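You operate a simulated robot arm through the tools that you are given. There is no shell and no other tool. Be economical: measure what you need, move in short steps, check, and stop when the job is done.

You are at the controls of a simulated robot arm. One attempt, no reset.

JOB
Print the loaded board, move it to OUT and lower the frame.
Fine: one stroke, with the frame latched; latch left free at the end; the lamp and the other boards stay.

The check looks at the end state, three seconds after you hand in, the way a careful person would. Anything else that was tipped, shoved, dropped, spilled or broken makes it a failure.

ROBOT AND FRAMES
A 6-joint arm with a two-finger parallel gripper, fixed in place. Base frame: the origin is at the foot of the arm, x ahead of it, y to its left, z up. Units: m, degrees, N and s.
With the tool pointing down near the work surface it reaches from about 0.36 to 0.82 m from the base axis. Its first joint turns from -166.0 to 166.0 degrees. Payload 3.91 kg.
The tool frame sits at the grasp point between the pads (the TCP): z along the fingers, y along the line on which they close. The tips reach 0.03 m beyond it. The gripper opens to 0.11 m. The fingers are 0.02 m wide and 0.01 m thick; the gripper's body (0.048 by 0.112 m) begins 0.055 m behind the TCP.
Orientation is that of the tool frame in the base frame, as [roll, pitch, yaw] about the fixed x, y, z axes, in that order (R = Rz(yaw) Ry(pitch) Rx(roll)). With the fingers straight down and closing along the base's y, the tool's x points along the base's -x, its y along +y and its z along -z.

CONTROLS
- The arm moves only by the tool servo_tool. Its argument "rows" is a list of rows, each an object of numbers (a shift or turn left out is 0, a gripper value left out holds the last): "x", "y", "z": the shift along the tool's x, y, z in m; "wx", "wy", "wz": the turn, a rotation vector about the tool's x, y, z in degrees; "gripper": the closure, from 0 (fully open) to 1 (shut). In form: [{"x": .., "y": .., "z": .., "wx": .., "wy": .., "wz": .., "gripper": ..}, ...]. A call has 1 to 8 rows; each row is the pose to reach, as a shift and turn from the pose commanded when the call began, along the tool's axes at that moment. Each row takes 0.2 s and may step no farther than 0.05 m and 8.6 degrees from the row before; otherwise, or with a gripper value out of range, the whole call is refused. Where a pose cannot be reached the arm comes as near as it can. A force on the tool above 50 N (or 10 N above the force at the start of the call, whichever is more), or a blocked arm, ends the call early, and 0.2 s more pass. Each finger travels about 0.045 m/s and halts on what it meets, pressing with about 34 N; the grip force reading is that of the motor and also rises with nothing between the fingers. The clock runs only during rows and for 0.2 s after the last one: add rows that repeat a pose to give the fingers time. It gives the time, the measured TCP pose, the force on the tool (base axes), the opening and the grip force at its end, in the units of the frame above (readings bear some noise), with the torque about the TCP (base axes, N m) and any sound that the robot's microphone picked up.
- Cameras (640 x 400 px; columns grow to the right, rows downward): "scene" is fixed at [0.4013, 0.5011, 1.6851]; the picture's right is [-0.07, 1.00, 0.00], its down [0.95, 0.07, -0.32] and it looks along [-0.32, -0.02, -0.95] (base axes); focal length 214 px, centre (320, 200). "wrist" rides on the gripper at [0.077, 0.007, -0.114] in the tool frame; the picture's right is [-0.09, 1.00, 0.00], its down [-0.80, -0.07, -0.59] and it looks along [-0.59, -0.05, 0.80] (tool axes); focal length 270 px, centre (320, 200). There is no depth. A picture from a camera that has moved, and an enlarged one, comes with that camera's place and axes in the base frame and with its lens.
- camera(camera): a new picture of that camera. No time passes.
- raise_lower(by): slides the trunk up (or, below 0, down) by that many m; the arm rides with it, the base frame stays. It gives what a move gives, with no picture.
- inspect(camera, box): a new picture of the part [left, top, right, bottom] of that camera's present view, enlarged. No time passes.
- hand_in(): hands the job in; it is judged then, once.

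Go step by step. Nothing tells you positions but the pictures and the camera data: compare them with the known pose of the tool, close in by small moves and look again before you grip or let go. The budget is 120 turns and 64 pictures, counting those below and the enlarged ones. Unless the task says otherwise, let go and move clear before handing in, and close with one line.

The tools are called after "Call:" by a JSON object that holds its "name" and its "arguments". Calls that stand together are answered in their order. servo_tool: Moves the arm, as the interface text tells. Its arguments: {"type":"object","properties":{"rows":{"type":"array"}},"required":["rows"]} The other tools are called the same way: raise_lower (by) slides the trunk up or down; camera (camera) takes a picture; inspect (camera, box) takes an enlarged picture of a part of a camera's view; hand_in () hands the job in.

At the start:

```text
clock: 0.0
tcp_pos: [0.1158, 0.3768, 1.3949]
orientation: [-179.9, 0.0, -179.9]
force: [0.3, -0.8, 0.0]
moment: [0.01, 0.01, -0.02]
grip_width: 0.11
grip_force: 0.1
trunk travel left (down, up): [-0.55, 0.06]
```

scene: 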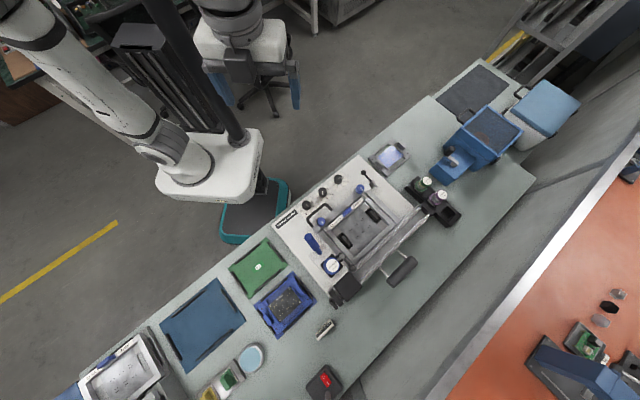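
wrist: 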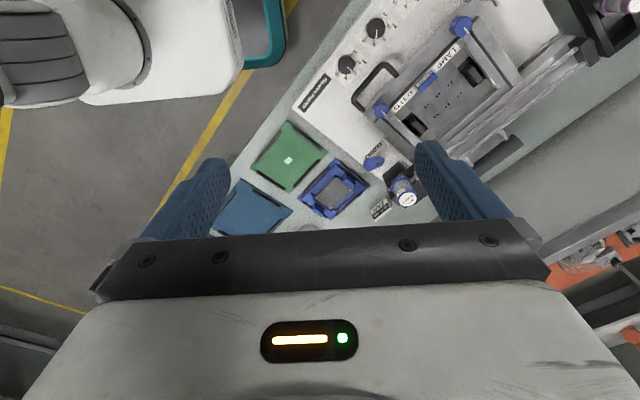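

I see a bench with a screen/stencil printer in the middle, coloured mats and boards to its side. I'll enlarge parts of the scene to read labels first.

Call:
{"name": "inspect", "arguments": {"camera": "scene", "box": [260, 150, 440, 310]}}

Call:
{"name": "inspect", "arguments": {"camera": "scene", "box": [70, 230, 350, 400]}}

Call:
{"name": "inspect", "arguments": {"camera": "scene", "box": [360, 50, 600, 240]}}

Call:
{"name": "inspect", "arguments": {"camera": "wrist", "box": [220, 0, 640, 230]}}

```text
2.50 times, centred on (350, 230) of scene
camera zoom: at [0.4013, 0.5011, 1.6851], right [-0.07, 1.0, 0.0], down [0.95, 0.07, -0.32], along [-0.32, -0.02, -0.95], focal length 536 px, centre (245, 125)
```

zoom: 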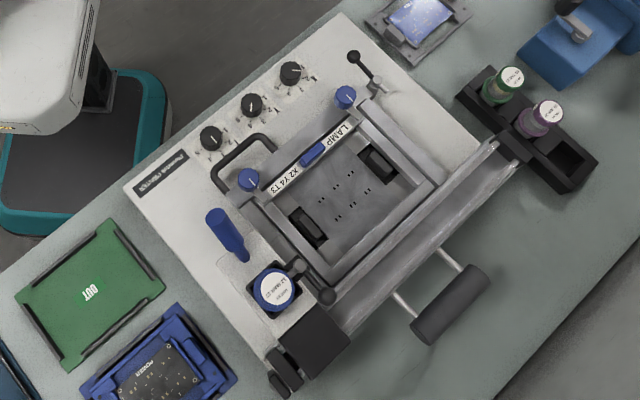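

```text
2.29 times, centred on (210, 315) of scene
camera zoom: at [0.4013, 0.5011, 1.6851], right [-0.07, 1.0, 0.0], down [0.95, 0.07, -0.32], along [-0.32, -0.02, -0.95], focal length 490 px, centre (571, -63)
```

zoom: 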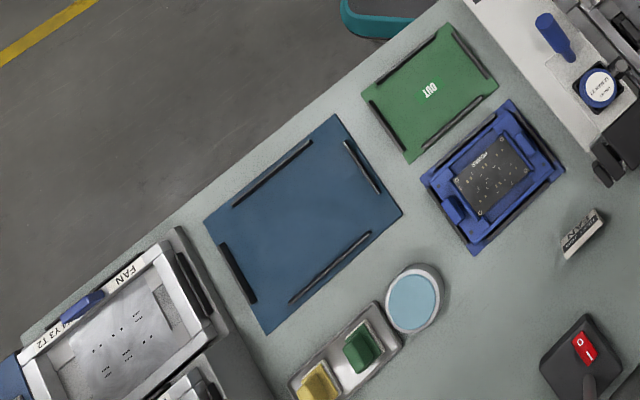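

```text
2.11 times, centred on (480, 145) of scene
camera zoom: at [0.4013, 0.5011, 1.6851], right [-0.07, 1.0, 0.0], down [0.95, 0.07, -0.32], along [-0.32, -0.02, -0.95], focal length 452 px, centre (-17, 316)
```

zoom: 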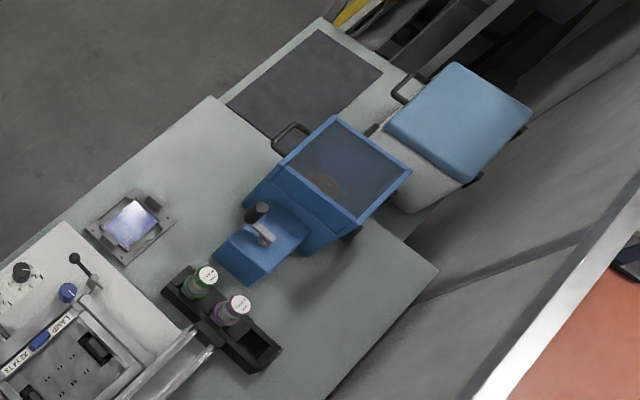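

```text
1.52 times, centred on (430, 115) of wrist
camera zoom: at [0.0385, 0.3832, 1.5085], right [0.09, 1.0, 0.0], down [0.8, -0.07, 0.59], along [0.59, -0.05, -0.8], focal length 412 px, centre (152, 330)
```

zoom: 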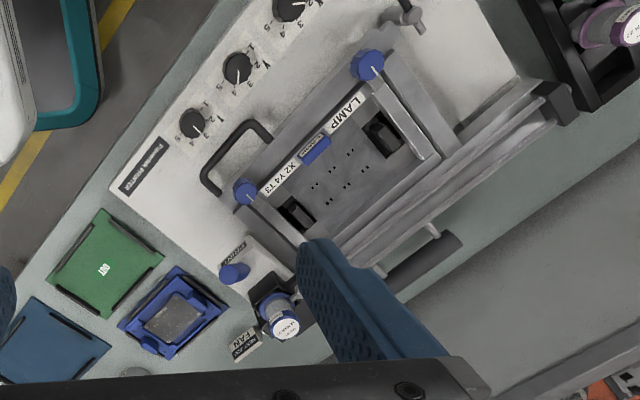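

I take the printer to be near (0.22, 0.66), squared to about 45°, with the OUT mat near (0.40, 0.27). I'll turn the wrist square to the bench and look at the printer more closely.

Call:
{"name": "servo_tool", "arguments": {"rows": [{"x": 0.02, "y": 0.012, "z": 0.015, "wz": -7.5}, {"x": 0.04, "y": 0.024, "z": 0.03, "wz": -15}, {"x": 0.06, "y": 0.036, "z": 0.045, "wz": -22.5}, {"x": 0.08, "y": 0.048, "z": 0.06, "wz": -30}, {"x": 0.1, "y": 0.06, "z": 0.08, "wz": -37.5}, {"x": 0.11, "y": 0.07, "z": 0.1, "wz": -45}]}}

Call:
{"name": "camera", "arguments": {"camera": "wrist"}}

```text
clock: 1.4
tcp_pos: [0.025, 0.4522, 1.2883]
orientation: [-179.2, -0.6, -137.6]
force: [-0.6, 0.3, -1.1]
moment: [-0.06, -0.07, -0.01]
grip_width: 0.1102
grip_force: 0.1
trunk travel left (down, up): [-0.55, 0.06]
```

```text
57 pictures are left
camera wrist: at [-0.0362, 0.4065, 1.4023], right [-0.61, 0.79, -0.02], down [0.64, 0.5, 0.59], along [0.47, 0.35, -0.81], focal length 270 px, centre (320, 200)
```

wrist: 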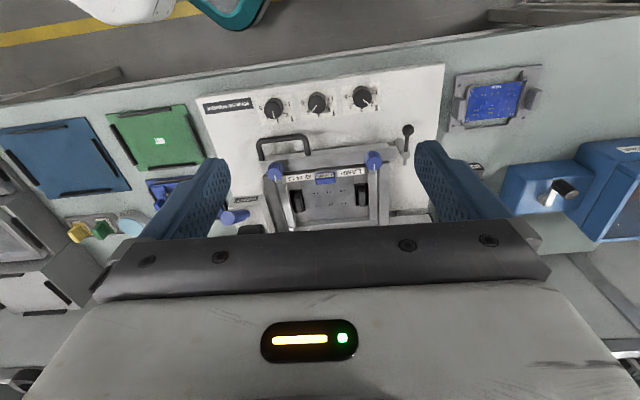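

Call:
{"name": "inspect", "arguments": {"camera": "wrist", "box": [190, 60, 450, 240]}}

Call:
{"name": "inspect", "arguments": {"camera": "wrist", "box": [440, 50, 560, 140]}}

```text
2.22 times, centred on (320, 150) of wrist
camera zoom: at [-0.0362, 0.4065, 1.4023], right [-0.61, 0.79, -0.02], down [0.64, 0.5, 0.59], along [0.47, 0.35, -0.81], focal length 601 px, centre (320, 311)
```

zoom: 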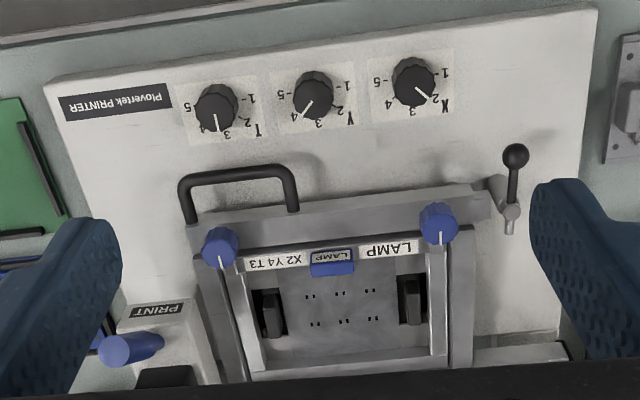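

```text
4.44 times, centred on (500, 95) of wrist
camera zoom: at [-0.0362, 0.4065, 1.4023], right [-0.61, 0.79, -0.02], down [0.64, 0.5, 0.59], along [0.47, 0.35, -0.81], focal length 1201 px, centre (-480, 667)
```

zoom: 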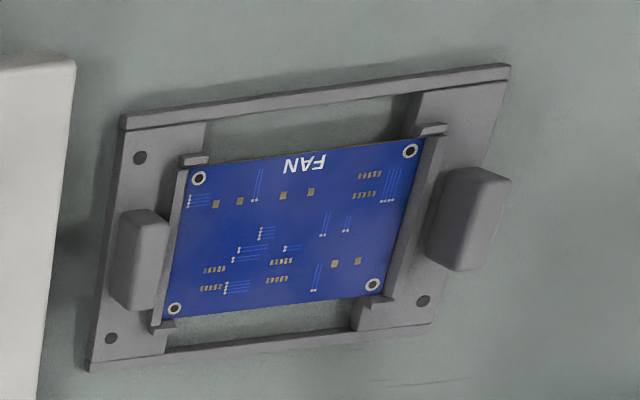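

Knob settings look near X2, Y4, T3 and the frame appears down with a ball-lever latch on its right and a PRINT lever on the left. I'll go lower for closer views.

Call:
{"name": "servo_tool", "arguments": {"rows": [{"x": 0.01, "z": 0.04}, {"x": 0.02, "z": 0.08}, {"x": 0.03, "z": 0.12}, {"x": 0.03, "z": 0.12}]}}

Call:
{"name": "inspect", "arguments": {"camera": "wrist", "box": [200, 20, 480, 220]}}

Call:
{"name": "inspect", "arguments": {"camera": "scene", "box": [340, 160, 400, 200]}}

Call:
{"name": "inspect", "arguments": {"camera": "scene", "box": [290, 220, 360, 310]}}

```text
clock: 2.4
tcp_pos: [-0.0173, 0.4249, 1.1741]
orientation: [179.9, 0.0, -135.0]
force: [-1.1, 0.1, -0.4]
moment: [-0.01, -0.01, -0.04]
grip_width: 0.1098
grip_force: 0.1
trunk travel left (down, up): [-0.55, 0.06]
```

```text
2.00 times, centred on (340, 120) of wrist
camera zoom: at [-0.0762, 0.3746, 1.2878], right [-0.64, 0.77, 0.0], down [0.62, 0.52, 0.59], along [0.46, 0.38, -0.8], focal length 541 px, centre (280, 360)
```

zoom: 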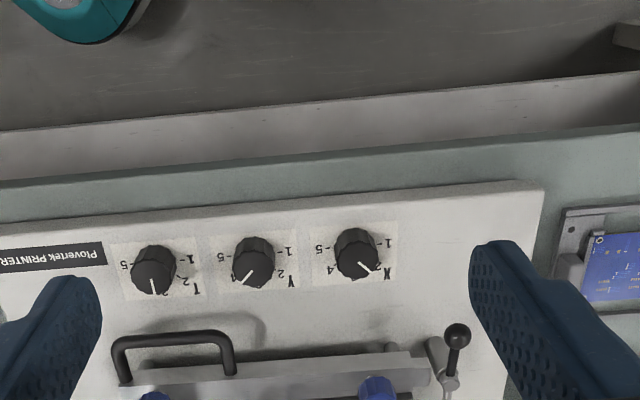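

```text
10.00 times, centred on (370, 180) of scene
camera zoom: at [0.4013, 0.5011, 1.6851], right [-0.07, 1.0, 0.0], down [0.95, 0.07, -0.32], along [-0.32, -0.02, -0.95], focal length 2145 px, centre (-180, 400)
```

zoom: 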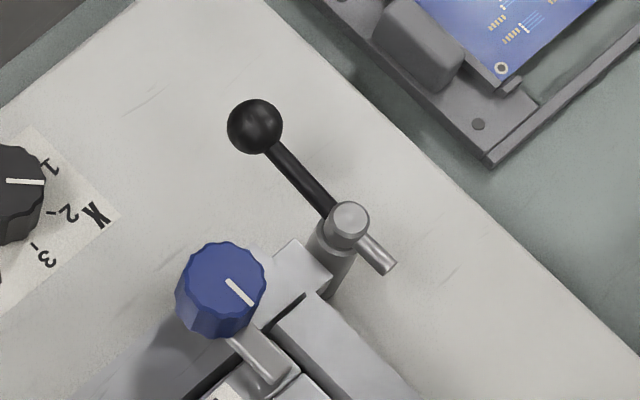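

```text
4.44 times, centred on (325, 265) of scene
camera zoom: at [0.4013, 0.5011, 1.6851], right [-0.07, 1.0, 0.0], down [0.95, 0.07, -0.32], along [-0.32, -0.02, -0.95], focal length 953 px, centre (298, -89)
```

zoom: 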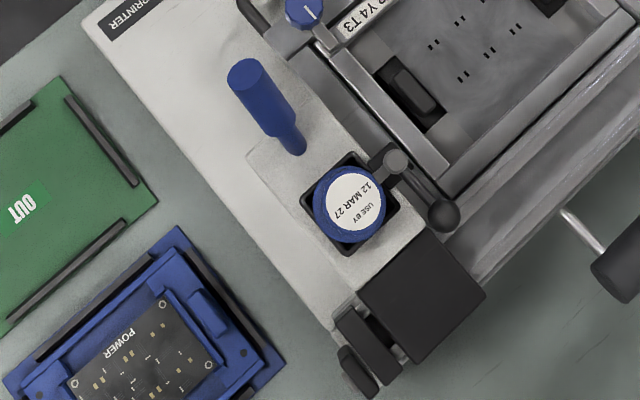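

The latch stub points away from the frame (free). There's also another ball lever by the paste jar at left, so I'll view the left side from over the OUT mat.

Call:
{"name": "servo_tool", "arguments": {"rows": [{"x": -0.018, "y": -0.044, "wz": -8.5}, {"x": -0.036, "y": -0.088, "wz": -17}, {"x": -0.053, "y": -0.132, "wz": -25.5}, {"x": -0.07, "y": -0.177, "wz": -34}, {"x": -0.088, "y": -0.221, "wz": -42.5}, {"x": -0.106, "y": -0.265, "wz": -51}, {"x": -0.124, "y": -0.31, "wz": -59.5}, {"x": -0.141, "y": -0.354, "wz": -68}]}}

Call:
{"name": "camera", "arguments": {"camera": "wrist"}}

```text
clock: 4.2
tcp_pos: [0.3355, 0.2764, 1.175]
orientation: [-179.9, 0.1, -67.0]
force: [-0.2, 0.0, -0.6]
moment: [-0.02, 0.02, -0.01]
grip_width: 0.1101
grip_force: 0.1
trunk travel left (down, up): [-0.55, 0.06]
```

```text
51 pictures are left
camera wrist: at [0.3586, 0.2012, 1.2883], right [-0.95, -0.31, 0.0], down [-0.25, 0.77, 0.59], along [-0.18, 0.57, -0.8], focal length 270 px, centre (320, 200)
```

wrist: 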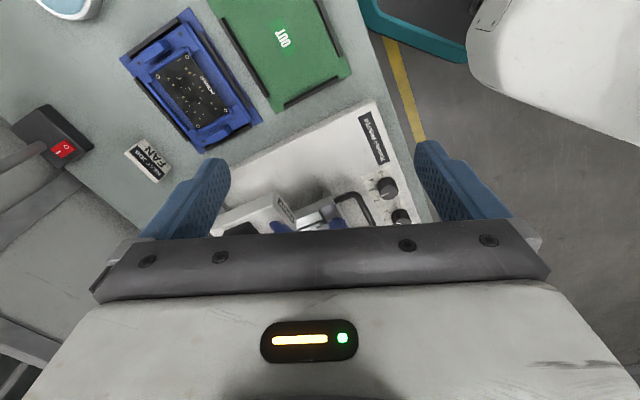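

Call:
{"name": "servo_tool", "arguments": {"rows": [{"wy": -8, "x": 0.02}, {"wy": -16, "x": 0.03}, {"wy": -24, "x": 0.05}, {"wy": -32, "x": 0.06}, {"wy": -32, "x": 0.06}]}}

Call:
{"name": "camera", "arguments": {"camera": "wrist"}}

```text
clock: 5.4
tcp_pos: [0.356, 0.2221, 1.1752]
orientation: [179.9, 32.0, -67.0]
force: [-0.5, 0.5, 0.1]
moment: [0.04, 0.0, 0.0]
grip_width: 0.1102
grip_force: 0.1
trunk travel left (down, up): [-0.55, 0.06]
```

```text
50 pictures are left
camera wrist: at [0.3995, 0.1013, 1.2303], right [-0.95, -0.32, 0.05], down [-0.08, 0.36, 0.93], along [-0.31, 0.88, -0.37], focal length 270 px, centre (320, 200)
```

wrist: 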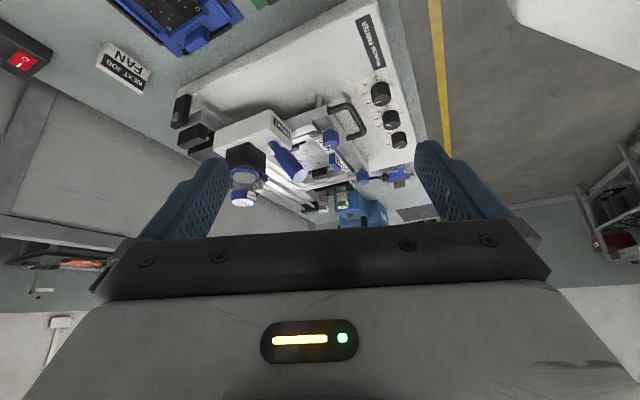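

Call:
{"name": "inspect", "arguments": {"camera": "wrist", "box": [170, 60, 430, 230]}}

Call:
{"name": "inspect", "arguments": {"camera": "wrist", "box": [230, 110, 350, 210]}}

```text
2.35 times, centred on (300, 145) of wrist
camera zoom: at [0.3995, 0.1013, 1.2303], right [-0.95, -0.32, 0.05], down [-0.08, 0.36, 0.93], along [-0.31, 0.88, -0.37], focal length 636 px, centre (367, 329)
```

zoom: 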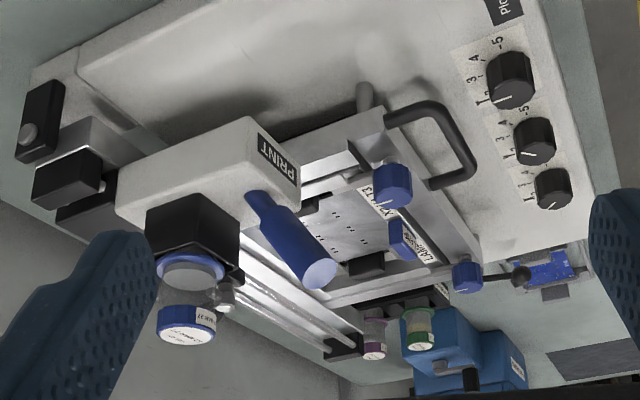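

```text
4.00 times, centred on (290, 160) of wrist
camera zoom: at [0.3995, 0.1013, 1.2303], right [-0.95, -0.32, 0.05], down [-0.08, 0.36, 0.93], along [-0.31, 0.88, -0.37], focal length 1081 px, centre (440, 360)
```

zoom: 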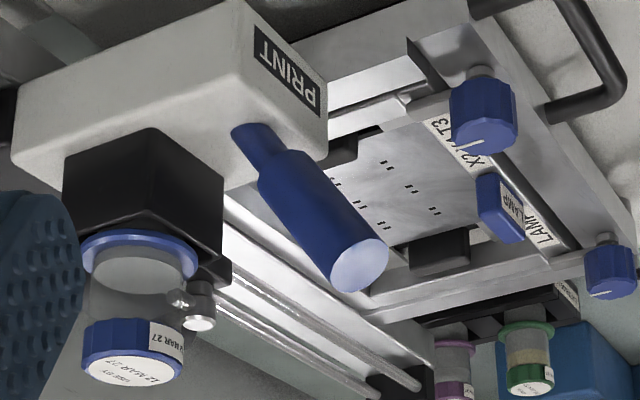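

Call:
{"name": "inspect", "arguments": {"camera": "scene", "box": [320, 240, 370, 275]}}

Call:
{"name": "inspect", "arguments": {"camera": "scene", "box": [320, 200, 430, 310]}}

Call:
{"name": "inspect", "arguments": {"camera": "wrist", "box": [0, 0, 240, 100]}}

```text
11.43 times, centred on (345, 258) of scene
camera zoom: at [0.4013, 0.5011, 1.6851], right [-0.07, 1.0, 0.0], down [0.95, 0.07, -0.32], along [-0.32, -0.02, -0.95], focal length 2451 px, centre (34, -457)
```

zoom: 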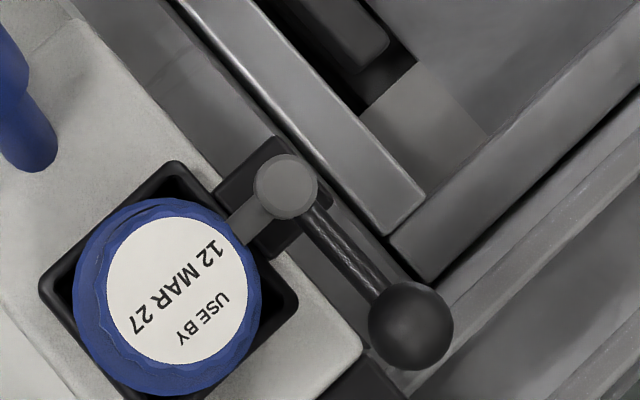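

```text
3.64 times, centred on (375, 255) of scene
camera zoom: at [0.4013, 0.5011, 1.6851], right [-0.07, 1.0, 0.0], down [0.95, 0.07, -0.32], along [-0.32, -0.02, -0.95], focal length 780 px, centre (120, 0)
```

zoom: 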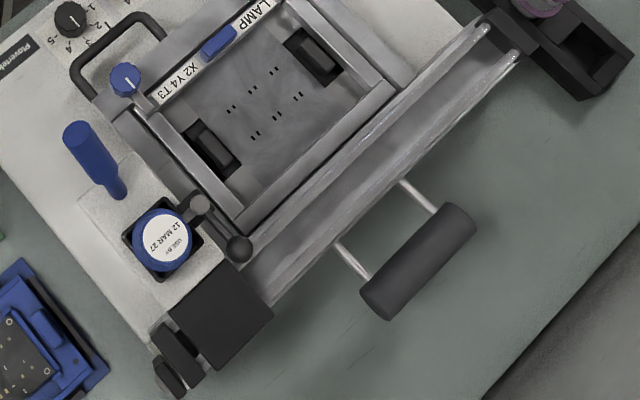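

```text
2.67 times, centred on (120, 50) of wrist
camera zoom: at [0.3995, 0.1013, 1.2303], right [-0.95, -0.32, 0.05], down [-0.08, 0.36, 0.93], along [-0.31, 0.88, -0.37], focal length 721 px, centre (853, 600)
```

zoom: 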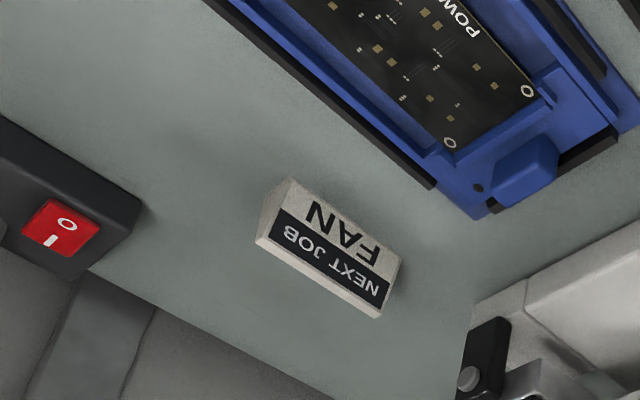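

I take the PRINT head to be a carriage on the two far rods, moved by the blue handle (base ≈ (0.342, 0.501, 0.962), top ≈ (0.305, 0.463, 1.039)), stroke along (-0.7, 0.7). The latch ball is near (0.023, 0.646, 0.925) and needs about 90° clockwise to bring its stub over the frame; I'll straighten the tool and head there.

Call:
{"name": "servo_tool", "arguments": {"rows": [{"wy": 8}, {"wy": 16}, {"wy": 24}, {"wy": 32}]}}

Call:
{"name": "servo_tool", "arguments": {"rows": [{"wz": 8.5, "x": -0.01, "y": 0.04}, {"wz": 17, "x": -0.02, "y": 0.08}, {"wz": 25.5, "x": -0.03, "y": 0.12}, {"wz": 34, "x": -0.04, "y": 0.16}, {"wz": 42.5, "x": -0.05, "y": 0.2}, {"wz": 51, "x": -0.06, "y": 0.24}, {"wz": 59.5, "x": -0.08, "y": 0.28}, {"wz": 68, "x": -0.1, "y": 0.31}]}}

```text
clock: 6.4
tcp_pos: [0.3574, 0.2189, 1.1738]
orientation: [-180.0, -0.1, -66.9]
force: [0.4, -0.5, 0.1]
moment: [0.02, 0.0, 0.03]
grip_width: 0.11
grip_force: 0.1
trunk travel left (down, up): [-0.55, 0.06]
```

```text
clock: 8.2
tcp_pos: [0.0331, 0.1909, 1.1734]
orientation: [180.0, 0.1, -134.9]
force: [-0.1, 0.2, -0.6]
moment: [0.0, -0.04, 0.0]
grip_width: 0.1099
grip_force: 0.1
trunk travel left (down, up): [-0.55, 0.06]
```

Call:
{"name": "servo_tool", "arguments": {"rows": [{"x": -0.026, "y": 0.041, "gripper": 0.4}, {"x": -0.052, "y": 0.082}, {"x": -0.078, "y": 0.123}, {"x": -0.104, "y": 0.164}, {"x": -0.13, "y": 0.205}, {"x": -0.156, "y": 0.245, "z": 0.03}, {"x": -0.182, "y": 0.286, "z": 0.06}, {"x": -0.209, "y": 0.327, "z": 0.08}]}}

Call:
{"name": "camera", "arguments": {"camera": "wrist"}}

```text
refused: row 6 steps farther than a row can; nothing moved
```

```text
44 pictures are left
camera wrist: at [-0.0262, 0.1407, 1.2871], right [-0.64, 0.77, 0.0], down [0.62, 0.52, 0.59], along [0.46, 0.38, -0.8], focal length 270 px, centre (320, 200)
```

wrist: 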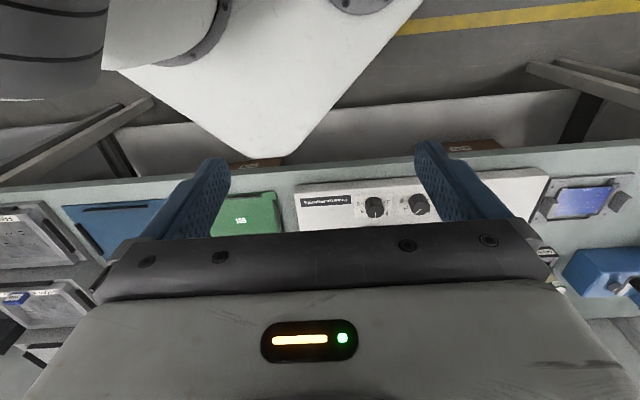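

Call:
{"name": "servo_tool", "arguments": {"rows": [{"x": -0.026, "y": 0.041, "gripper": 0.4}, {"x": -0.052, "y": 0.082}, {"x": -0.078, "y": 0.123}, {"x": -0.104, "y": 0.164, "z": 0.01}, {"x": -0.13, "y": 0.205, "z": 0.02}, {"x": -0.156, "y": 0.245, "z": 0.03}, {"x": -0.182, "y": 0.286, "z": 0.04}, {"x": -0.209, "y": 0.323, "z": 0.05}]}}

Call:
{"name": "servo_tool", "arguments": {"rows": [{"z": 0.03, "x": -0.02}, {"z": 0.05, "x": -0.03}]}}

Call:
{"name": "camera", "arguments": {"camera": "wrist"}}

```text
clock: 8.5
tcp_pos: [0.0321, 0.1973, 1.1714]
orientation: [-179.3, -0.2, -133.2]
force: [8.7, -1.7, -1.0]
moment: [0.29, 0.97, 0.63]
grip_width: 0.0853
grip_force: 0.0
trunk travel left (down, up): [-0.55, 0.06]
stopped in row 1: the force on the tool passed its limit (the readings are from after the stop); the commanded pose is now the measured one
```

```text
clock: 9.1
tcp_pos: [0.0535, 0.2192, 1.1238]
orientation: [-179.3, -0.3, -133.5]
force: [0.4, -0.5, -0.3]
moment: [-0.02, -0.02, 0.0]
grip_width: 0.066
grip_force: 0.1
trunk travel left (down, up): [-0.55, 0.06]
```

```text
43 pictures are left
camera wrist: at [-0.0048, 0.1677, 1.237], right [-0.66, 0.75, -0.01], down [0.6, 0.54, 0.59], along [0.45, 0.39, -0.81], focal length 270 px, centre (320, 200)
```

wrist: 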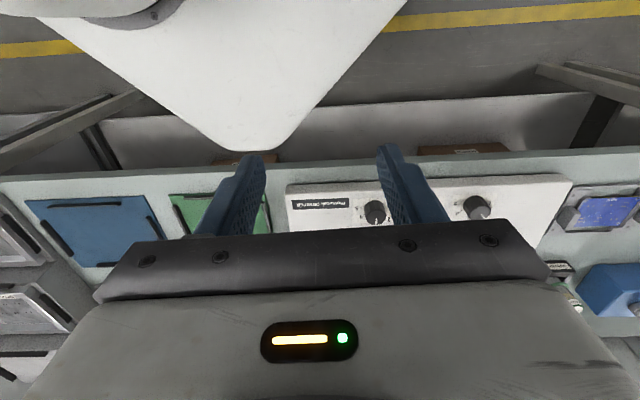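

The arm touched itself, being too near the base axis. I'll move outward first, then sideways to the latch.

Call:
{"name": "servo_tool", "arguments": {"rows": [{"x": -0.04, "z": -0.02}, {"x": -0.08, "z": -0.04}, {"x": -0.12, "z": -0.05}, {"x": -0.16, "z": -0.05}, {"x": -0.18, "y": 0.03, "z": -0.05}, {"x": -0.19, "y": 0.07, "z": -0.05}, {"x": -0.19, "y": 0.11, "z": -0.05}, {"x": -0.19, "y": 0.15, "z": -0.05}]}}

```text
clock: 10.9
tcp_pos: [0.0752, 0.46, 1.1703]
orientation: [-179.3, -0.3, -133.4]
force: [0.3, -0.7, 0.7]
moment: [-0.01, 0.01, 0.03]
grip_width: 0.066
grip_force: 0.0
trunk travel left (down, up): [-0.55, 0.06]
```

Call:
{"name": "servo_tool", "arguments": {"rows": [{"y": 0.042, "z": 0.02, "wz": 1.6}, {"y": 0.084, "z": 0.04, "wz": 1.6}, {"y": 0.126, "z": 0.06, "wz": 1.6}, {"y": 0.166, "z": 0.08, "x": 0.01, "wz": 1.6}]}}

Call:
{"name": "camera", "arguments": {"camera": "wrist"}}

```text
clock: 11.9
tcp_pos: [-0.0512, 0.5657, 1.089]
orientation: [-179.3, -0.2, -135.0]
force: [-0.4, -0.2, 0.0]
moment: [-0.02, -0.01, 0.01]
grip_width: 0.066
grip_force: 0.0
trunk travel left (down, up): [-0.55, 0.06]
```

```text
42 pictures are left
camera wrist: at [-0.1124, 0.5162, 1.2025], right [-0.64, 0.77, -0.01], down [0.61, 0.52, 0.59], along [0.46, 0.37, -0.81], focal length 270 px, centre (320, 200)
```

wrist: 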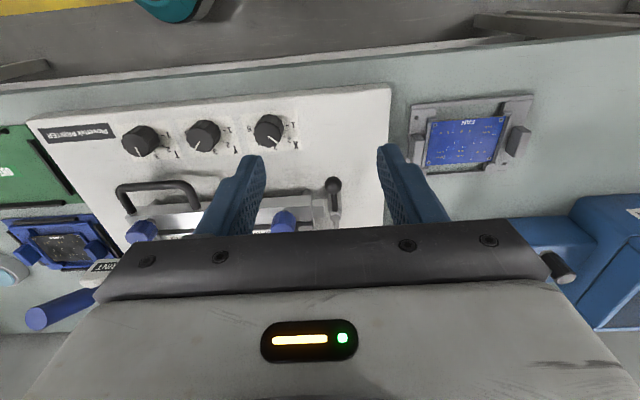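

Call:
{"name": "inspect", "arguments": {"camera": "wrist", "box": [250, 140, 400, 240]}}

```text
4.00 times, centred on (325, 190) of wrist
camera zoom: at [-0.1124, 0.5162, 1.2025], right [-0.64, 0.77, -0.01], down [0.61, 0.52, 0.59], along [0.46, 0.37, -0.81], focal length 1081 px, centre (300, 240)
```

zoom: 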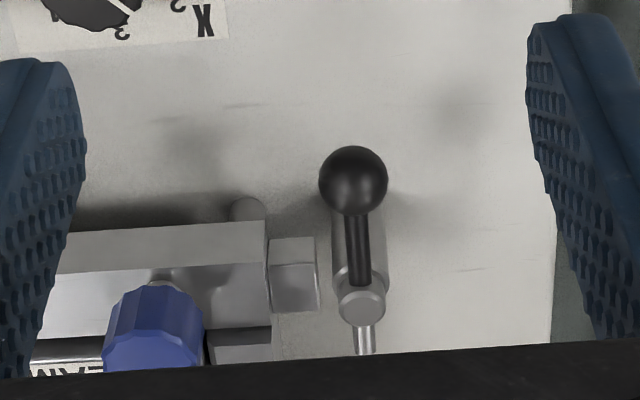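

Call:
{"name": "servo_tool", "arguments": {"rows": [{"x": -0.04, "y": 0.002, "z": 0.025}, {"x": -0.08, "y": 0.0044, "z": 0.05}, {"x": -0.1087, "y": 0.0044, "z": 0.08}, {"x": -0.1087, "y": 0.0044, "z": 0.11}, {"x": -0.1087, "y": 0.0044, "z": 0.11}]}}

Call:
{"name": "camera", "arguments": {"camera": "wrist"}}

Call:
{"name": "inspect", "arguments": {"camera": "scene", "box": [330, 140, 410, 210]}}

```text
clock: 13.1
tcp_pos: [0.0223, 0.6444, 0.9783]
orientation: [-179.4, -0.1, -135.0]
force: [0.1, -0.1, -0.2]
moment: [-0.02, 0.03, -0.02]
grip_width: 0.0659
grip_force: 0.0
trunk travel left (down, up): [-0.55, 0.06]
```

```text
40 pictures are left
camera wrist: at [-0.0377, 0.5947, 1.0921], right [-0.64, 0.77, -0.01], down [0.61, 0.52, 0.59], along [0.46, 0.37, -0.81], focal length 270 px, centre (320, 200)
```

wrist: 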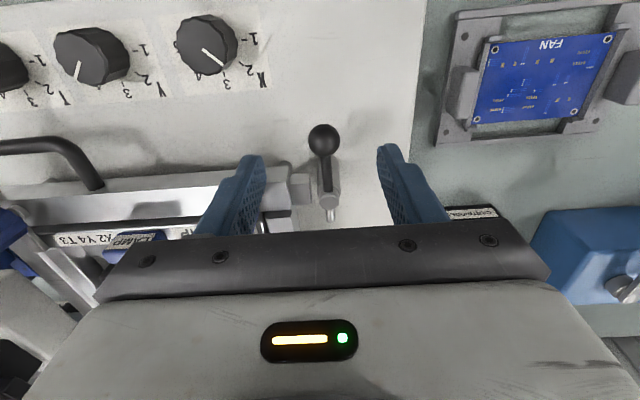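

```text
5.71 times, centred on (370, 175) of scene
camera zoom: at [0.4013, 0.5011, 1.6851], right [-0.07, 1.0, 0.0], down [0.95, 0.07, -0.32], along [-0.32, -0.02, -0.95], focal length 1226 px, centre (34, 343)
```

zoom: 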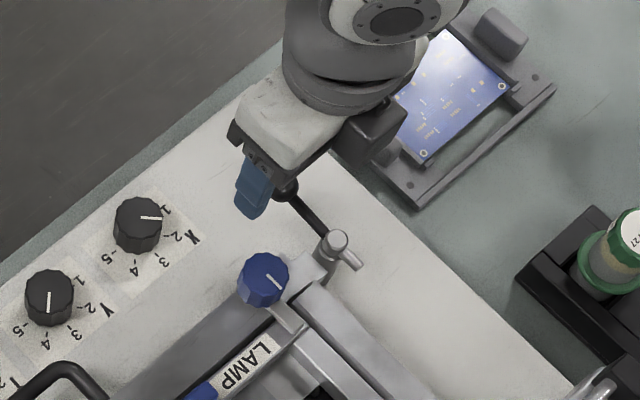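

Call:
{"name": "servo_tool", "arguments": {"rows": [{"z": 0.025, "x": 0.002}, {"z": 0.045, "x": 0.002}, {"z": 0.05, "x": 0.002}]}}

Call:
{"name": "inspect", "arguments": {"camera": "wrist", "box": [230, 100, 430, 230]}}

```text
clock: 13.9
tcp_pos: [0.0205, 0.6418, 0.9277]
orientation: [-179.3, -0.3, -134.9]
force: [0.2, -0.4, 0.1]
moment: [-0.02, 0.0, 0.0]
grip_width: 0.066
grip_force: 0.0
trunk travel left (down, up): [-0.55, 0.06]
```

```text
3.08 times, centred on (330, 165) of wrist
camera zoom: at [-0.0395, 0.5921, 1.0424], right [-0.64, 0.77, -0.01], down [0.61, 0.52, 0.59], along [0.46, 0.37, -0.81], focal length 832 px, centre (289, 308)
```

zoom: 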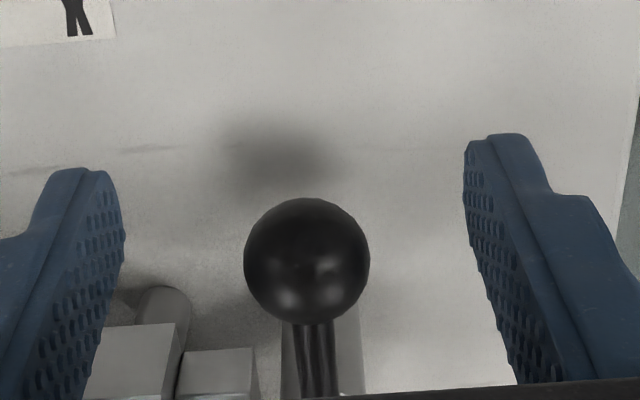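

The ball sits right between the fingers; I'll close on it.

Call:
{"name": "servo_tool", "arguments": {"rows": [{"gripper": 0.7}, {"gripper": 0.9}, {"gripper": 0.95}, {"gripper": 0.95}]}}

```text
clock: 14.9
tcp_pos: [0.0192, 0.6429, 0.9281]
orientation: [-179.4, -0.2, -135.0]
force: [-10.7, 10.1, -0.7]
moment: [0.23, 0.0, 0.2]
grip_width: 0.0214
grip_force: 43.1
trunk travel left (down, up): [-0.55, 0.06]
```

Call:
{"name": "servo_tool", "arguments": {"rows": [{"x": -0.0005, "y": 0.0077, "wz": 8}, {"x": -0.0021, "y": 0.0152, "wz": 16}, {"x": -0.0048, "y": 0.0224, "wz": 24}, {"x": -0.0084, "y": 0.0291, "wz": 32}, {"x": -0.0129, "y": 0.0354, "wz": 40}]}}

Call:
{"name": "inspect", "arguments": {"camera": "scene", "box": [330, 140, 410, 210]}}

```text
clock: 16.1
tcp_pos: [0.0013, 0.6762, 0.9281]
orientation: [-179.6, 0.3, -175.1]
force: [-6.4, -4.1, 9.2]
moment: [-0.08, 0.46, -0.08]
grip_width: 0.0212
grip_force: 45.2
trunk travel left (down, up): [-0.55, 0.06]
```

```text
5.71 times, centred on (370, 175) of scene
camera zoom: at [0.4013, 0.5011, 1.6851], right [-0.07, 1.0, 0.0], down [0.95, 0.07, -0.32], along [-0.32, -0.02, -0.95], focal length 1226 px, centre (34, 343)
```

zoom: 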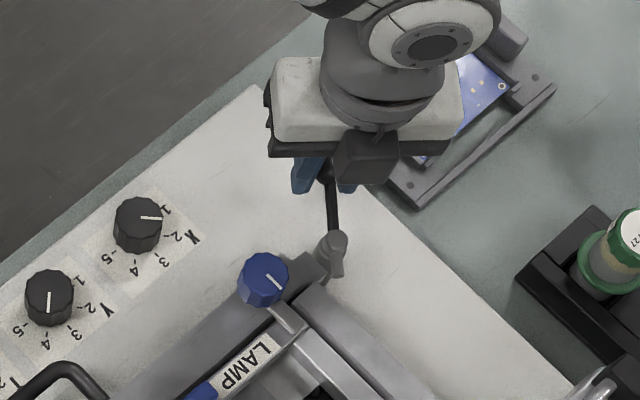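

Call:
{"name": "servo_tool", "arguments": {"rows": [{"x": -0.0005, "y": 0.0077, "wz": 8}, {"x": -0.0021, "y": 0.0152, "wz": 16}, {"x": -0.0048, "y": 0.0224, "wz": 24}, {"x": -0.0084, "y": 0.0291, "wz": 32}, {"x": -0.0129, "y": 0.0354, "wz": 40}, {"x": -0.0182, "y": 0.0409, "wz": 48}]}}

Call:
{"name": "inspect", "arguments": {"camera": "scene", "box": [330, 140, 410, 210]}}

```text
clock: 17.5
tcp_pos: [0.0168, 0.7189, 0.9276]
orientation: [-179.9, 0.6, 136.8]
force: [-10.6, 6.2, 12.2]
moment: [0.21, 0.32, -0.1]
grip_width: 0.0212
grip_force: 44.5
trunk travel left (down, up): [-0.55, 0.06]
```

```text
5.71 times, centred on (370, 175) of scene
camera zoom: at [0.4013, 0.5011, 1.6851], right [-0.07, 1.0, 0.0], down [0.95, 0.07, -0.32], along [-0.32, -0.02, -0.95], focal length 1226 px, centre (34, 343)
```

zoom: 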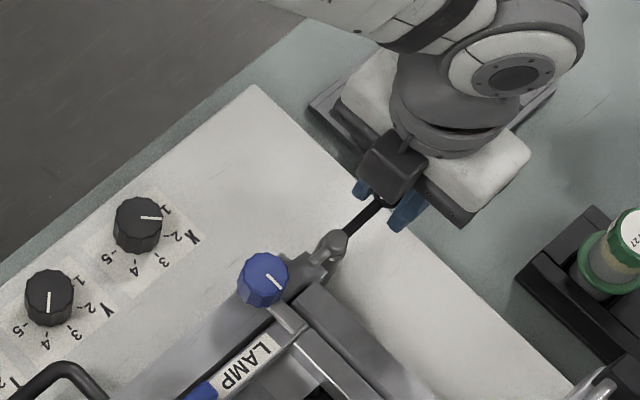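

Call:
{"name": "servo_tool", "arguments": {"rows": [{"x": -0.0005, "y": 0.005}, {"x": -0.0008, "y": 0.007}, {"x": -0.0008, "y": 0.007}]}}

```text
clock: 18.3
tcp_pos: [0.019, 0.7188, 0.9264]
orientation: [-179.7, 0.8, 137.2]
force: [-30.0, -18.4, 8.7]
moment: [-0.08, 0.23, -0.35]
grip_width: 0.021
grip_force: 44.8
trunk travel left (down, up): [-0.55, 0.06]
```

The lever is at its stop, latched. I'll release and rise, then verify.

Call:
{"name": "servo_tool", "arguments": {"rows": [{"y": -0.007}, {"y": -0.007, "gripper": 0.5}, {"y": -0.007, "gripper": 0.4}, {"y": -0.007, "gripper": 0.4}, {"y": -0.007, "z": -0.04}, {"y": -0.007, "z": -0.09}, {"y": -0.007, "z": -0.14}, {"y": -0.007, "z": -0.18}]}}

Call:
{"name": "servo_tool", "arguments": {"rows": [{"wz": -8.5}, {"wz": -17}, {"wz": -25.5}, {"wz": -34}, {"wz": -42.5}, {"wz": -51}, {"wz": -59.5}, {"wz": -68}]}}

Call:
{"name": "inspect", "arguments": {"camera": "scene", "box": [340, 160, 400, 200]}}

```text
clock: 20.1
tcp_pos: [0.0207, 0.721, 1.1068]
orientation: [-179.7, 0.7, 137.0]
force: [-0.9, 1.0, 0.2]
moment: [0.01, 0.01, -0.01]
grip_width: 0.066
grip_force: 0.0
trunk travel left (down, up): [-0.55, 0.06]
```

```text
clock: 21.9
tcp_pos: [0.0182, 0.7193, 1.1052]
orientation: [-179.3, 0.0, -154.9]
force: [-0.6, 0.2, -0.2]
moment: [0.02, 0.01, 0.04]
grip_width: 0.0661
grip_force: 0.1
trunk travel left (down, up): [-0.55, 0.06]
```

```text
10.00 times, centred on (370, 180) of scene
camera zoom: at [0.4013, 0.5011, 1.6851], right [-0.07, 1.0, 0.0], down [0.95, 0.07, -0.32], along [-0.32, -0.02, -0.95], focal length 2145 px, centre (-180, 400)
```

zoom: 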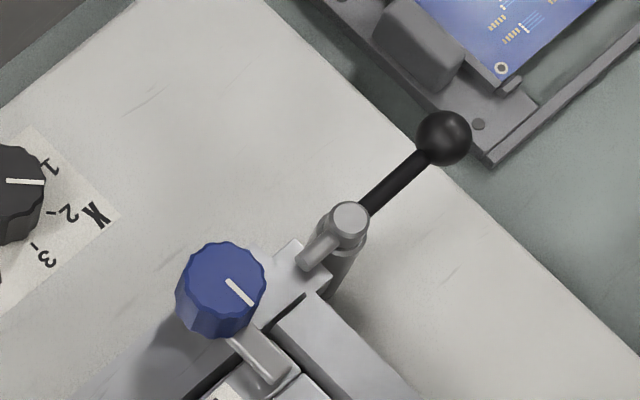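

Latched: the stub lies over the frame's ear. Next I move over the blue PRINT handle and look.

Call:
{"name": "servo_tool", "arguments": {"rows": [{"x": -0.02, "y": -0.044, "wz": -3, "gripper": 0.1}, {"x": -0.041, "y": -0.087, "wz": -6}, {"x": -0.062, "y": -0.13, "wz": -9}, {"x": -0.083, "y": -0.174, "wz": -12}, {"x": -0.104, "y": -0.218, "wz": -15}, {"x": -0.125, "y": -0.261, "wz": -18}, {"x": -0.146, "y": -0.305, "wz": -20}, {"x": -0.166, "y": -0.348, "wz": -20}]}}

Call:
{"name": "camera", "arguments": {"camera": "wrist"}}

```text
clock: 23.7
tcp_pos: [0.3165, 0.4757, 1.1076]
orientation: [-179.4, -0.1, -134.9]
force: [0.9, -0.8, 0.0]
moment: [-0.01, 0.0, -0.01]
grip_width: 0.0991
grip_force: 0.1
trunk travel left (down, up): [-0.55, 0.06]
```

```text
34 pictures are left
camera wrist: at [0.2576, 0.4269, 1.2216], right [-0.64, 0.77, -0.01], down [0.61, 0.52, 0.59], along [0.46, 0.37, -0.81], focal length 270 px, centre (320, 200)
```

wrist: 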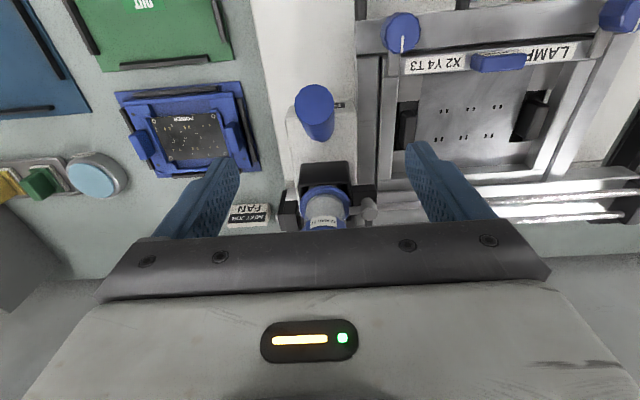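

Call:
{"name": "servo_tool", "arguments": {"rows": [{"x": 0.005, "z": 0.04}, {"x": 0.007, "z": 0.07}, {"x": 0.007, "z": 0.094}, {"x": 0.007, "z": 0.094}]}}

Call:
{"name": "camera", "arguments": {"camera": "wrist"}}

```text
clock: 24.7
tcp_pos: [0.312, 0.4703, 1.0156]
orientation: [-179.4, -0.3, -134.9]
force: [-0.5, 0.0, -0.4]
moment: [0.02, 0.0, -0.02]
grip_width: 0.0991
grip_force: 0.1
trunk travel left (down, up): [-0.55, 0.06]
```

```text
33 pictures are left
camera wrist: at [0.2525, 0.4211, 1.1299], right [-0.64, 0.77, -0.01], down [0.61, 0.52, 0.59], along [0.46, 0.37, -0.81], focal length 270 px, centre (320, 200)
```

wrist: 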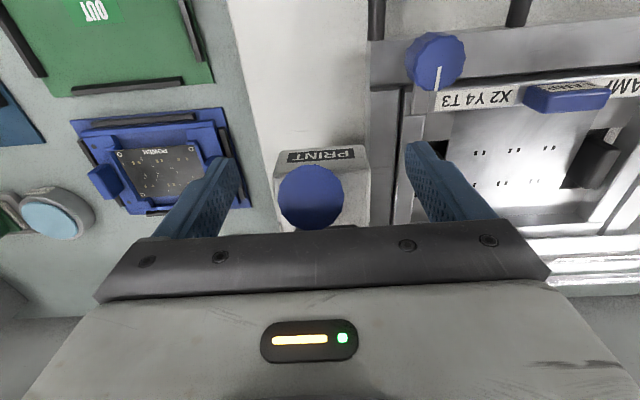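

Call:
{"name": "servo_tool", "arguments": {"rows": [{"y": -0.004, "gripper": 0.4}, {"y": -0.004, "gripper": 0.6}, {"y": -0.004, "gripper": 0.85}, {"y": -0.004, "gripper": 0.85}, {"y": -0.004, "gripper": 0.85}, {"y": -0.004, "gripper": 0.85}]}}

```text
clock: 26.1
tcp_pos: [0.3132, 0.4681, 1.0162]
orientation: [-179.3, -0.2, -134.8]
force: [-10.2, 10.9, -0.9]
moment: [0.87, 1.05, 0.81]
grip_width: 0.0261
grip_force: 45.0
trunk travel left (down, up): [-0.55, 0.06]
```

Gripped the handle (26 mm). A short trial pull along the rail to see whether it slides.

Call:
{"name": "servo_tool", "arguments": {"rows": [{"y": 0.01}, {"y": 0.025}, {"y": 0.04}]}}

Call:
{"name": "inspect", "arguments": {"camera": "scene", "box": [260, 180, 420, 300]}}

```text
clock: 26.9
tcp_pos: [0.2871, 0.496, 1.0159]
orientation: [-179.3, -0.3, -134.9]
force: [6.9, 8.9, -6.6]
moment: [0.96, 0.38, 0.65]
grip_width: 0.0257
grip_force: 44.7
trunk travel left (down, up): [-0.55, 0.06]
```

```text
3.33 times, centred on (340, 240) of scene
camera zoom: at [0.4013, 0.5011, 1.6851], right [-0.07, 1.0, 0.0], down [0.95, 0.07, -0.32], along [-0.32, -0.02, -0.95], focal length 715 px, centre (253, 67)
```

zoom: 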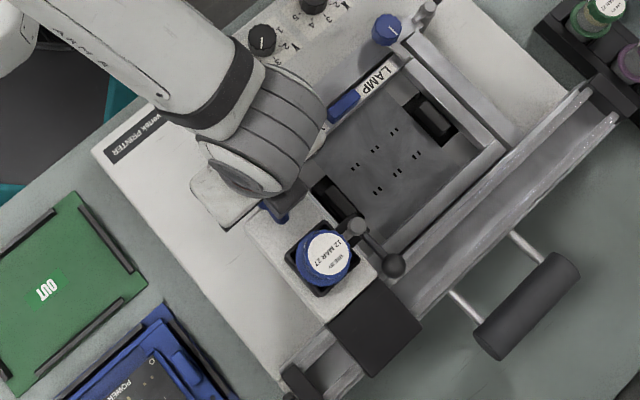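

It slides along the rods and forces are modest; I continue the same single stroke, following the rail slightly outward.

Call:
{"name": "servo_tool", "arguments": {"rows": [{"x": -0.003, "y": 0.02}, {"x": -0.004, "y": 0.045}, {"x": -0.005, "y": 0.07}, {"x": -0.006, "y": 0.095}, {"x": -0.007, "y": 0.12}, {"x": -0.008, "y": 0.145}]}}

```text
clock: 28.3
tcp_pos: [0.1851, 0.5998, 1.0159]
orientation: [-179.4, -0.1, -134.9]
force: [-25.5, -24.5, 11.3]
moment: [0.58, 0.98, 0.88]
grip_width: 0.0261
grip_force: 45.2
trunk travel left (down, up): [-0.55, 0.06]
```

Call:
{"name": "servo_tool", "arguments": {"rows": [{"x": 0.005, "y": 0.005}, {"x": 0.006, "y": 0.025}, {"x": 0.0065, "y": 0.045}, {"x": 0.007, "y": 0.06}]}}

Call:
{"name": "inspect", "arguments": {"camera": "scene", "box": [280, 150, 460, 300]}}

```text
clock: 29.3
tcp_pos: [0.1421, 0.6409, 1.016]
orientation: [-179.4, 0.1, -135.0]
force: [3.8, 5.5, 9.1]
moment: [1.77, -0.07, 0.71]
grip_width: 0.0261
grip_force: 44.7
trunk travel left (down, up): [-0.55, 0.06]
```

```text
2.67 times, centred on (370, 225) of scene
camera zoom: at [0.4013, 0.5011, 1.6851], right [-0.07, 1.0, 0.0], down [0.95, 0.07, -0.32], along [-0.32, -0.02, -0.95], focal length 572 px, centre (187, 133)
```

zoom: 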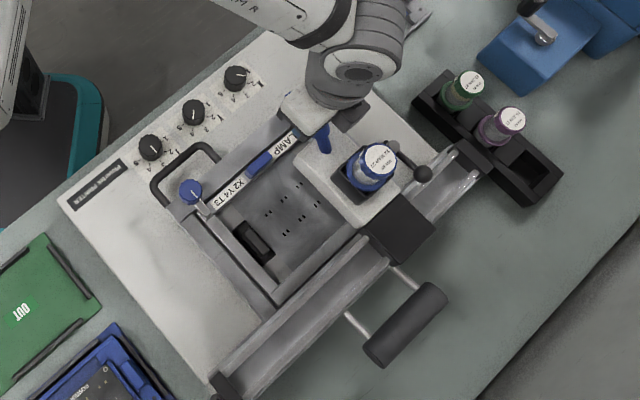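

Call:
{"name": "servo_tool", "arguments": {"rows": [{"x": 0.0, "y": 0.02}, {"x": 0.0, "y": 0.04}, {"x": 0.0, "y": 0.055}, {"x": 0.0, "y": 0.07}, {"x": 0.0, "y": 0.085}, {"x": 0.0, "y": 0.1}]}}

Call:
{"name": "inspect", "arguments": {"camera": "scene", "box": [280, 150, 460, 300]}}

```text
clock: 30.7
tcp_pos: [0.0727, 0.7093, 1.0155]
orientation: [-179.6, -0.1, -135.0]
force: [14.7, 15.8, 25.9]
moment: [1.09, 0.46, 0.74]
grip_width: 0.0258
grip_force: 45.2
trunk travel left (down, up): [-0.55, 0.06]
```

```text
2.67 times, centred on (370, 225) of scene
camera zoom: at [0.4013, 0.5011, 1.6851], right [-0.07, 1.0, 0.0], down [0.95, 0.07, -0.32], along [-0.32, -0.02, -0.95], focal length 572 px, centre (187, 133)
```

zoom: 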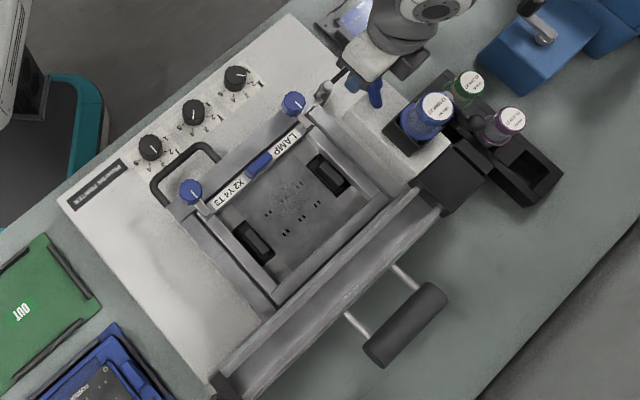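

Call:
{"name": "inspect", "arguments": {"camera": "scene", "box": [400, 165, 480, 230]}}

```text
6.15 times, centred on (440, 198) of scene
camera zoom: at [0.4013, 0.5011, 1.6851], right [-0.07, 1.0, 0.0], down [0.95, 0.07, -0.32], along [-0.32, -0.02, -0.95], focal length 1320 px, centre (-418, 215)
```

zoom: 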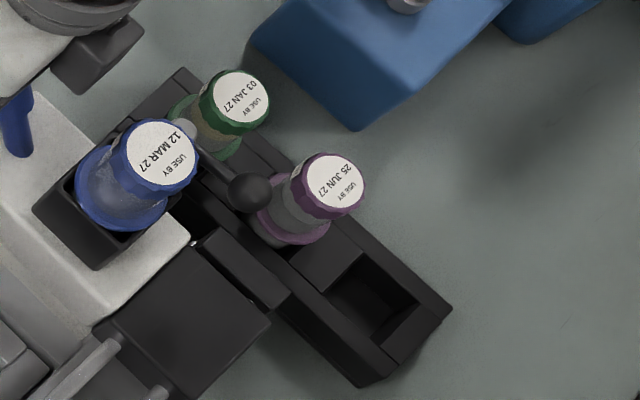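

Call:
{"name": "servo_tool", "arguments": {"rows": [{"x": 0.002, "y": 0.006}, {"x": 0.002, "y": 0.012}, {"x": 0.002, "y": 0.012}]}}

```text
clock: 31.2
tcp_pos: [0.0728, 0.7077, 1.0154]
orientation: [-178.8, -0.3, -135.2]
force: [17.8, -19.1, 9.3]
moment: [0.48, 0.78, 0.77]
grip_width: 0.0266
grip_force: 45.4
trunk travel left (down, up): [-0.55, 0.06]
stopped in row 2: the force on the tool passed its limit (the readings are from after the stop); the commanded pose is now the measured one
```

The carriage is at its end stop: one full stroke done. I release the handle and rise clear.

Call:
{"name": "servo_tool", "arguments": {"rows": [{"gripper": 0.6}, {"gripper": 0.4}, {"gripper": 0.4}, {"z": -0.04}, {"z": -0.08}, {"z": -0.1}, {"z": -0.1}]}}

Call:
{"name": "inspect", "arguments": {"camera": "scene", "box": [280, 140, 460, 260]}}

```text
clock: 32.8
tcp_pos: [0.0692, 0.7158, 1.1132]
orientation: [-178.9, -0.4, -135.1]
force: [-0.4, -0.9, -0.6]
moment: [0.0, -0.01, -0.05]
grip_width: 0.066
grip_force: 0.1
trunk travel left (down, up): [-0.55, 0.06]
```

```text
3.33 times, centred on (370, 200) of scene
camera zoom: at [0.4013, 0.5011, 1.6851], right [-0.07, 1.0, 0.0], down [0.95, 0.07, -0.32], along [-0.32, -0.02, -0.95], focal length 715 px, centre (153, 200)
```

zoom: 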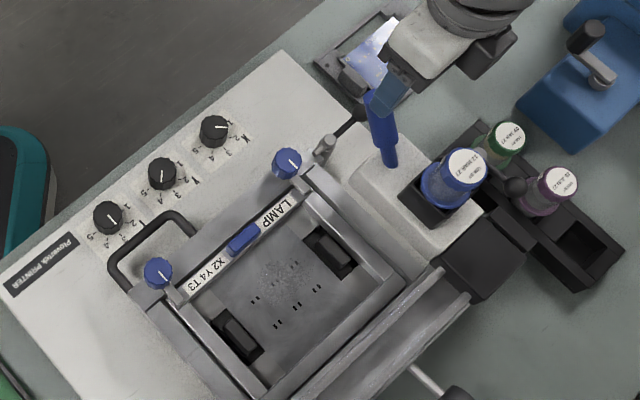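

The print shows on the stencil. Now I'll free the latch: since the head is parked close by, I'll approach the ball with the tool turned and tilted away from the handle.

Call:
{"name": "servo_tool", "arguments": {"rows": [{"x": 0.004, "y": 0.01, "wz": 8.5, "gripper": 0.45}, {"x": 0.008, "y": 0.02, "wz": 17}, {"x": 0.012, "y": 0.03, "wz": 25.5}, {"x": 0.016, "y": 0.04, "wz": 34}, {"x": 0.02, "y": 0.05, "wz": 42.5}, {"x": 0.024, "y": 0.06, "wz": 51}, {"x": 0.028, "y": 0.07, "wz": 59.5}, {"x": 0.03, "y": 0.0785, "wz": 68}]}}

Call:
{"name": "servo_tool", "arguments": {"rows": [{"wz": 8}, {"wz": 16}, {"wz": 22}, {"wz": 22}]}}

Call:
{"name": "servo_tool", "arguments": {"rows": [{"wy": -8}, {"wy": -16}, {"wy": -25}, {"wy": -25}]}}

```text
clock: 34.6
tcp_pos: [-0.0096, 0.7407, 1.1086]
orientation: [-179.2, 0.9, 156.7]
force: [0.5, 0.2, 1.0]
moment: [0.01, 0.0, 0.0]
grip_width: 0.0606
grip_force: 0.0
out of reach, approached as far as the arm can: row 8
trunk travel left (down, up): [-0.55, 0.06]
```

```text
clock: 35.6
tcp_pos: [-0.0085, 0.7405, 1.1091]
orientation: [-179.7, 1.1, 134.9]
force: [-0.1, 0.3, 0.0]
moment: [0.01, 0.02, 0.0]
grip_width: 0.0607
grip_force: 0.1
trunk travel left (down, up): [-0.55, 0.06]
```

```text
refused: row 3 steps farther than a row can; nothing moved
```

Call:
{"name": "servo_tool", "arguments": {"rows": [{"wy": -8, "z": 0.02}, {"wy": -16, "z": 0.04}, {"wy": -24, "z": 0.06}, {"wy": -24, "z": 0.06}]}}

Call:
{"name": "camera", "arguments": {"camera": "wrist"}}

```text
clock: 36.6
tcp_pos: [-0.0033, 0.6904, 1.0488]
orientation: [-179.6, 25.1, 134.9]
force: [-0.6, -1.4, 1.1]
moment: [0.09, 0.01, 0.01]
grip_width: 0.0604
grip_force: 0.1
out of reach, approached as far as the arm can: row 1, 2, 3, 4
trunk travel left (down, up): [-0.55, 0.06]
```

```text
27 pictures are left
camera wrist: at [-0.0813, 0.7793, 1.1194], right [0.76, 0.65, 0.03], down [0.29, -0.38, 0.88], along [0.58, -0.66, -0.48], focal length 270 px, centre (320, 200)
```

wrist: 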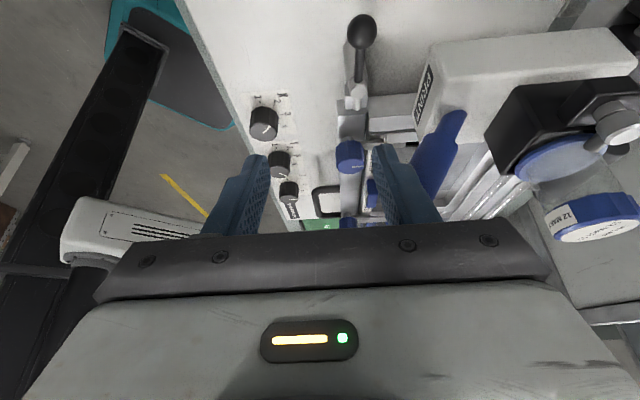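

The tilt costs reach. I'll go back to vertical and grip with a narrow opening, offset slightly away from the handle, then reverse the earlier arc.

Call:
{"name": "servo_tool", "arguments": {"rows": [{"wy": 8}, {"wy": 16}, {"wy": 24.5, "gripper": 0.62}, {"wy": 24.5}]}}

```text
clock: 37.6
tcp_pos: [-0.0022, 0.6932, 1.046]
orientation: [-179.7, 0.6, 134.7]
force: [0.0, -1.2, -1.2]
moment: [0.01, 0.0, -0.03]
grip_width: 0.0416
grip_force: 0.2
trunk travel left (down, up): [-0.55, 0.06]
```

Call:
{"name": "servo_tool", "arguments": {"rows": [{"x": 0.005, "y": 0.018, "z": 0.01}, {"x": 0.0099, "y": 0.0346, "z": 0.03}, {"x": 0.0099, "y": 0.0346, "z": 0.06}, {"x": 0.0099, "y": 0.0346, "z": 0.06}]}}

Call:
{"name": "camera", "arguments": {"camera": "wrist"}}

```text
clock: 38.6
tcp_pos: [0.017, 0.7245, 0.9838]
orientation: [-179.7, 0.6, 134.8]
force: [0.1, 0.2, -0.2]
moment: [0.02, -0.02, 0.0]
grip_width: 0.0416
grip_force: 0.0
trunk travel left (down, up): [-0.55, 0.06]
```

```text
26 pictures are left
camera wrist: at [-0.033, 0.7836, 1.0975], right [0.77, 0.64, 0.0], down [0.51, -0.61, 0.6], along [0.38, -0.47, -0.8], focal length 270 px, centre (320, 200)
```

wrist: 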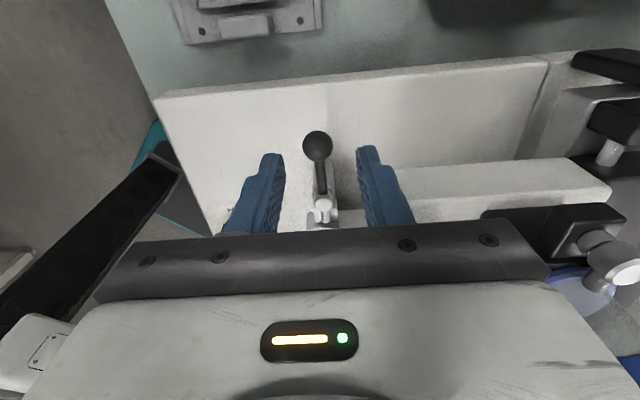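

Call:
{"name": "servo_tool", "arguments": {"rows": [{"y": -0.003, "z": 0.02}, {"y": -0.003, "z": 0.04}, {"y": -0.003, "z": 0.056}, {"y": -0.003, "z": 0.056, "gripper": 0.95}, {"y": -0.003, "z": 0.056}, {"y": -0.003, "z": 0.056}]}}

```text
clock: 40.0
tcp_pos: [0.0119, 0.7218, 0.9278]
orientation: [-179.5, 0.6, 134.8]
force: [-1.3, -0.2, -2.6]
moment: [0.31, 0.31, -0.04]
grip_width: 0.0212
grip_force: 44.9
trunk travel left (down, up): [-0.55, 0.06]
```

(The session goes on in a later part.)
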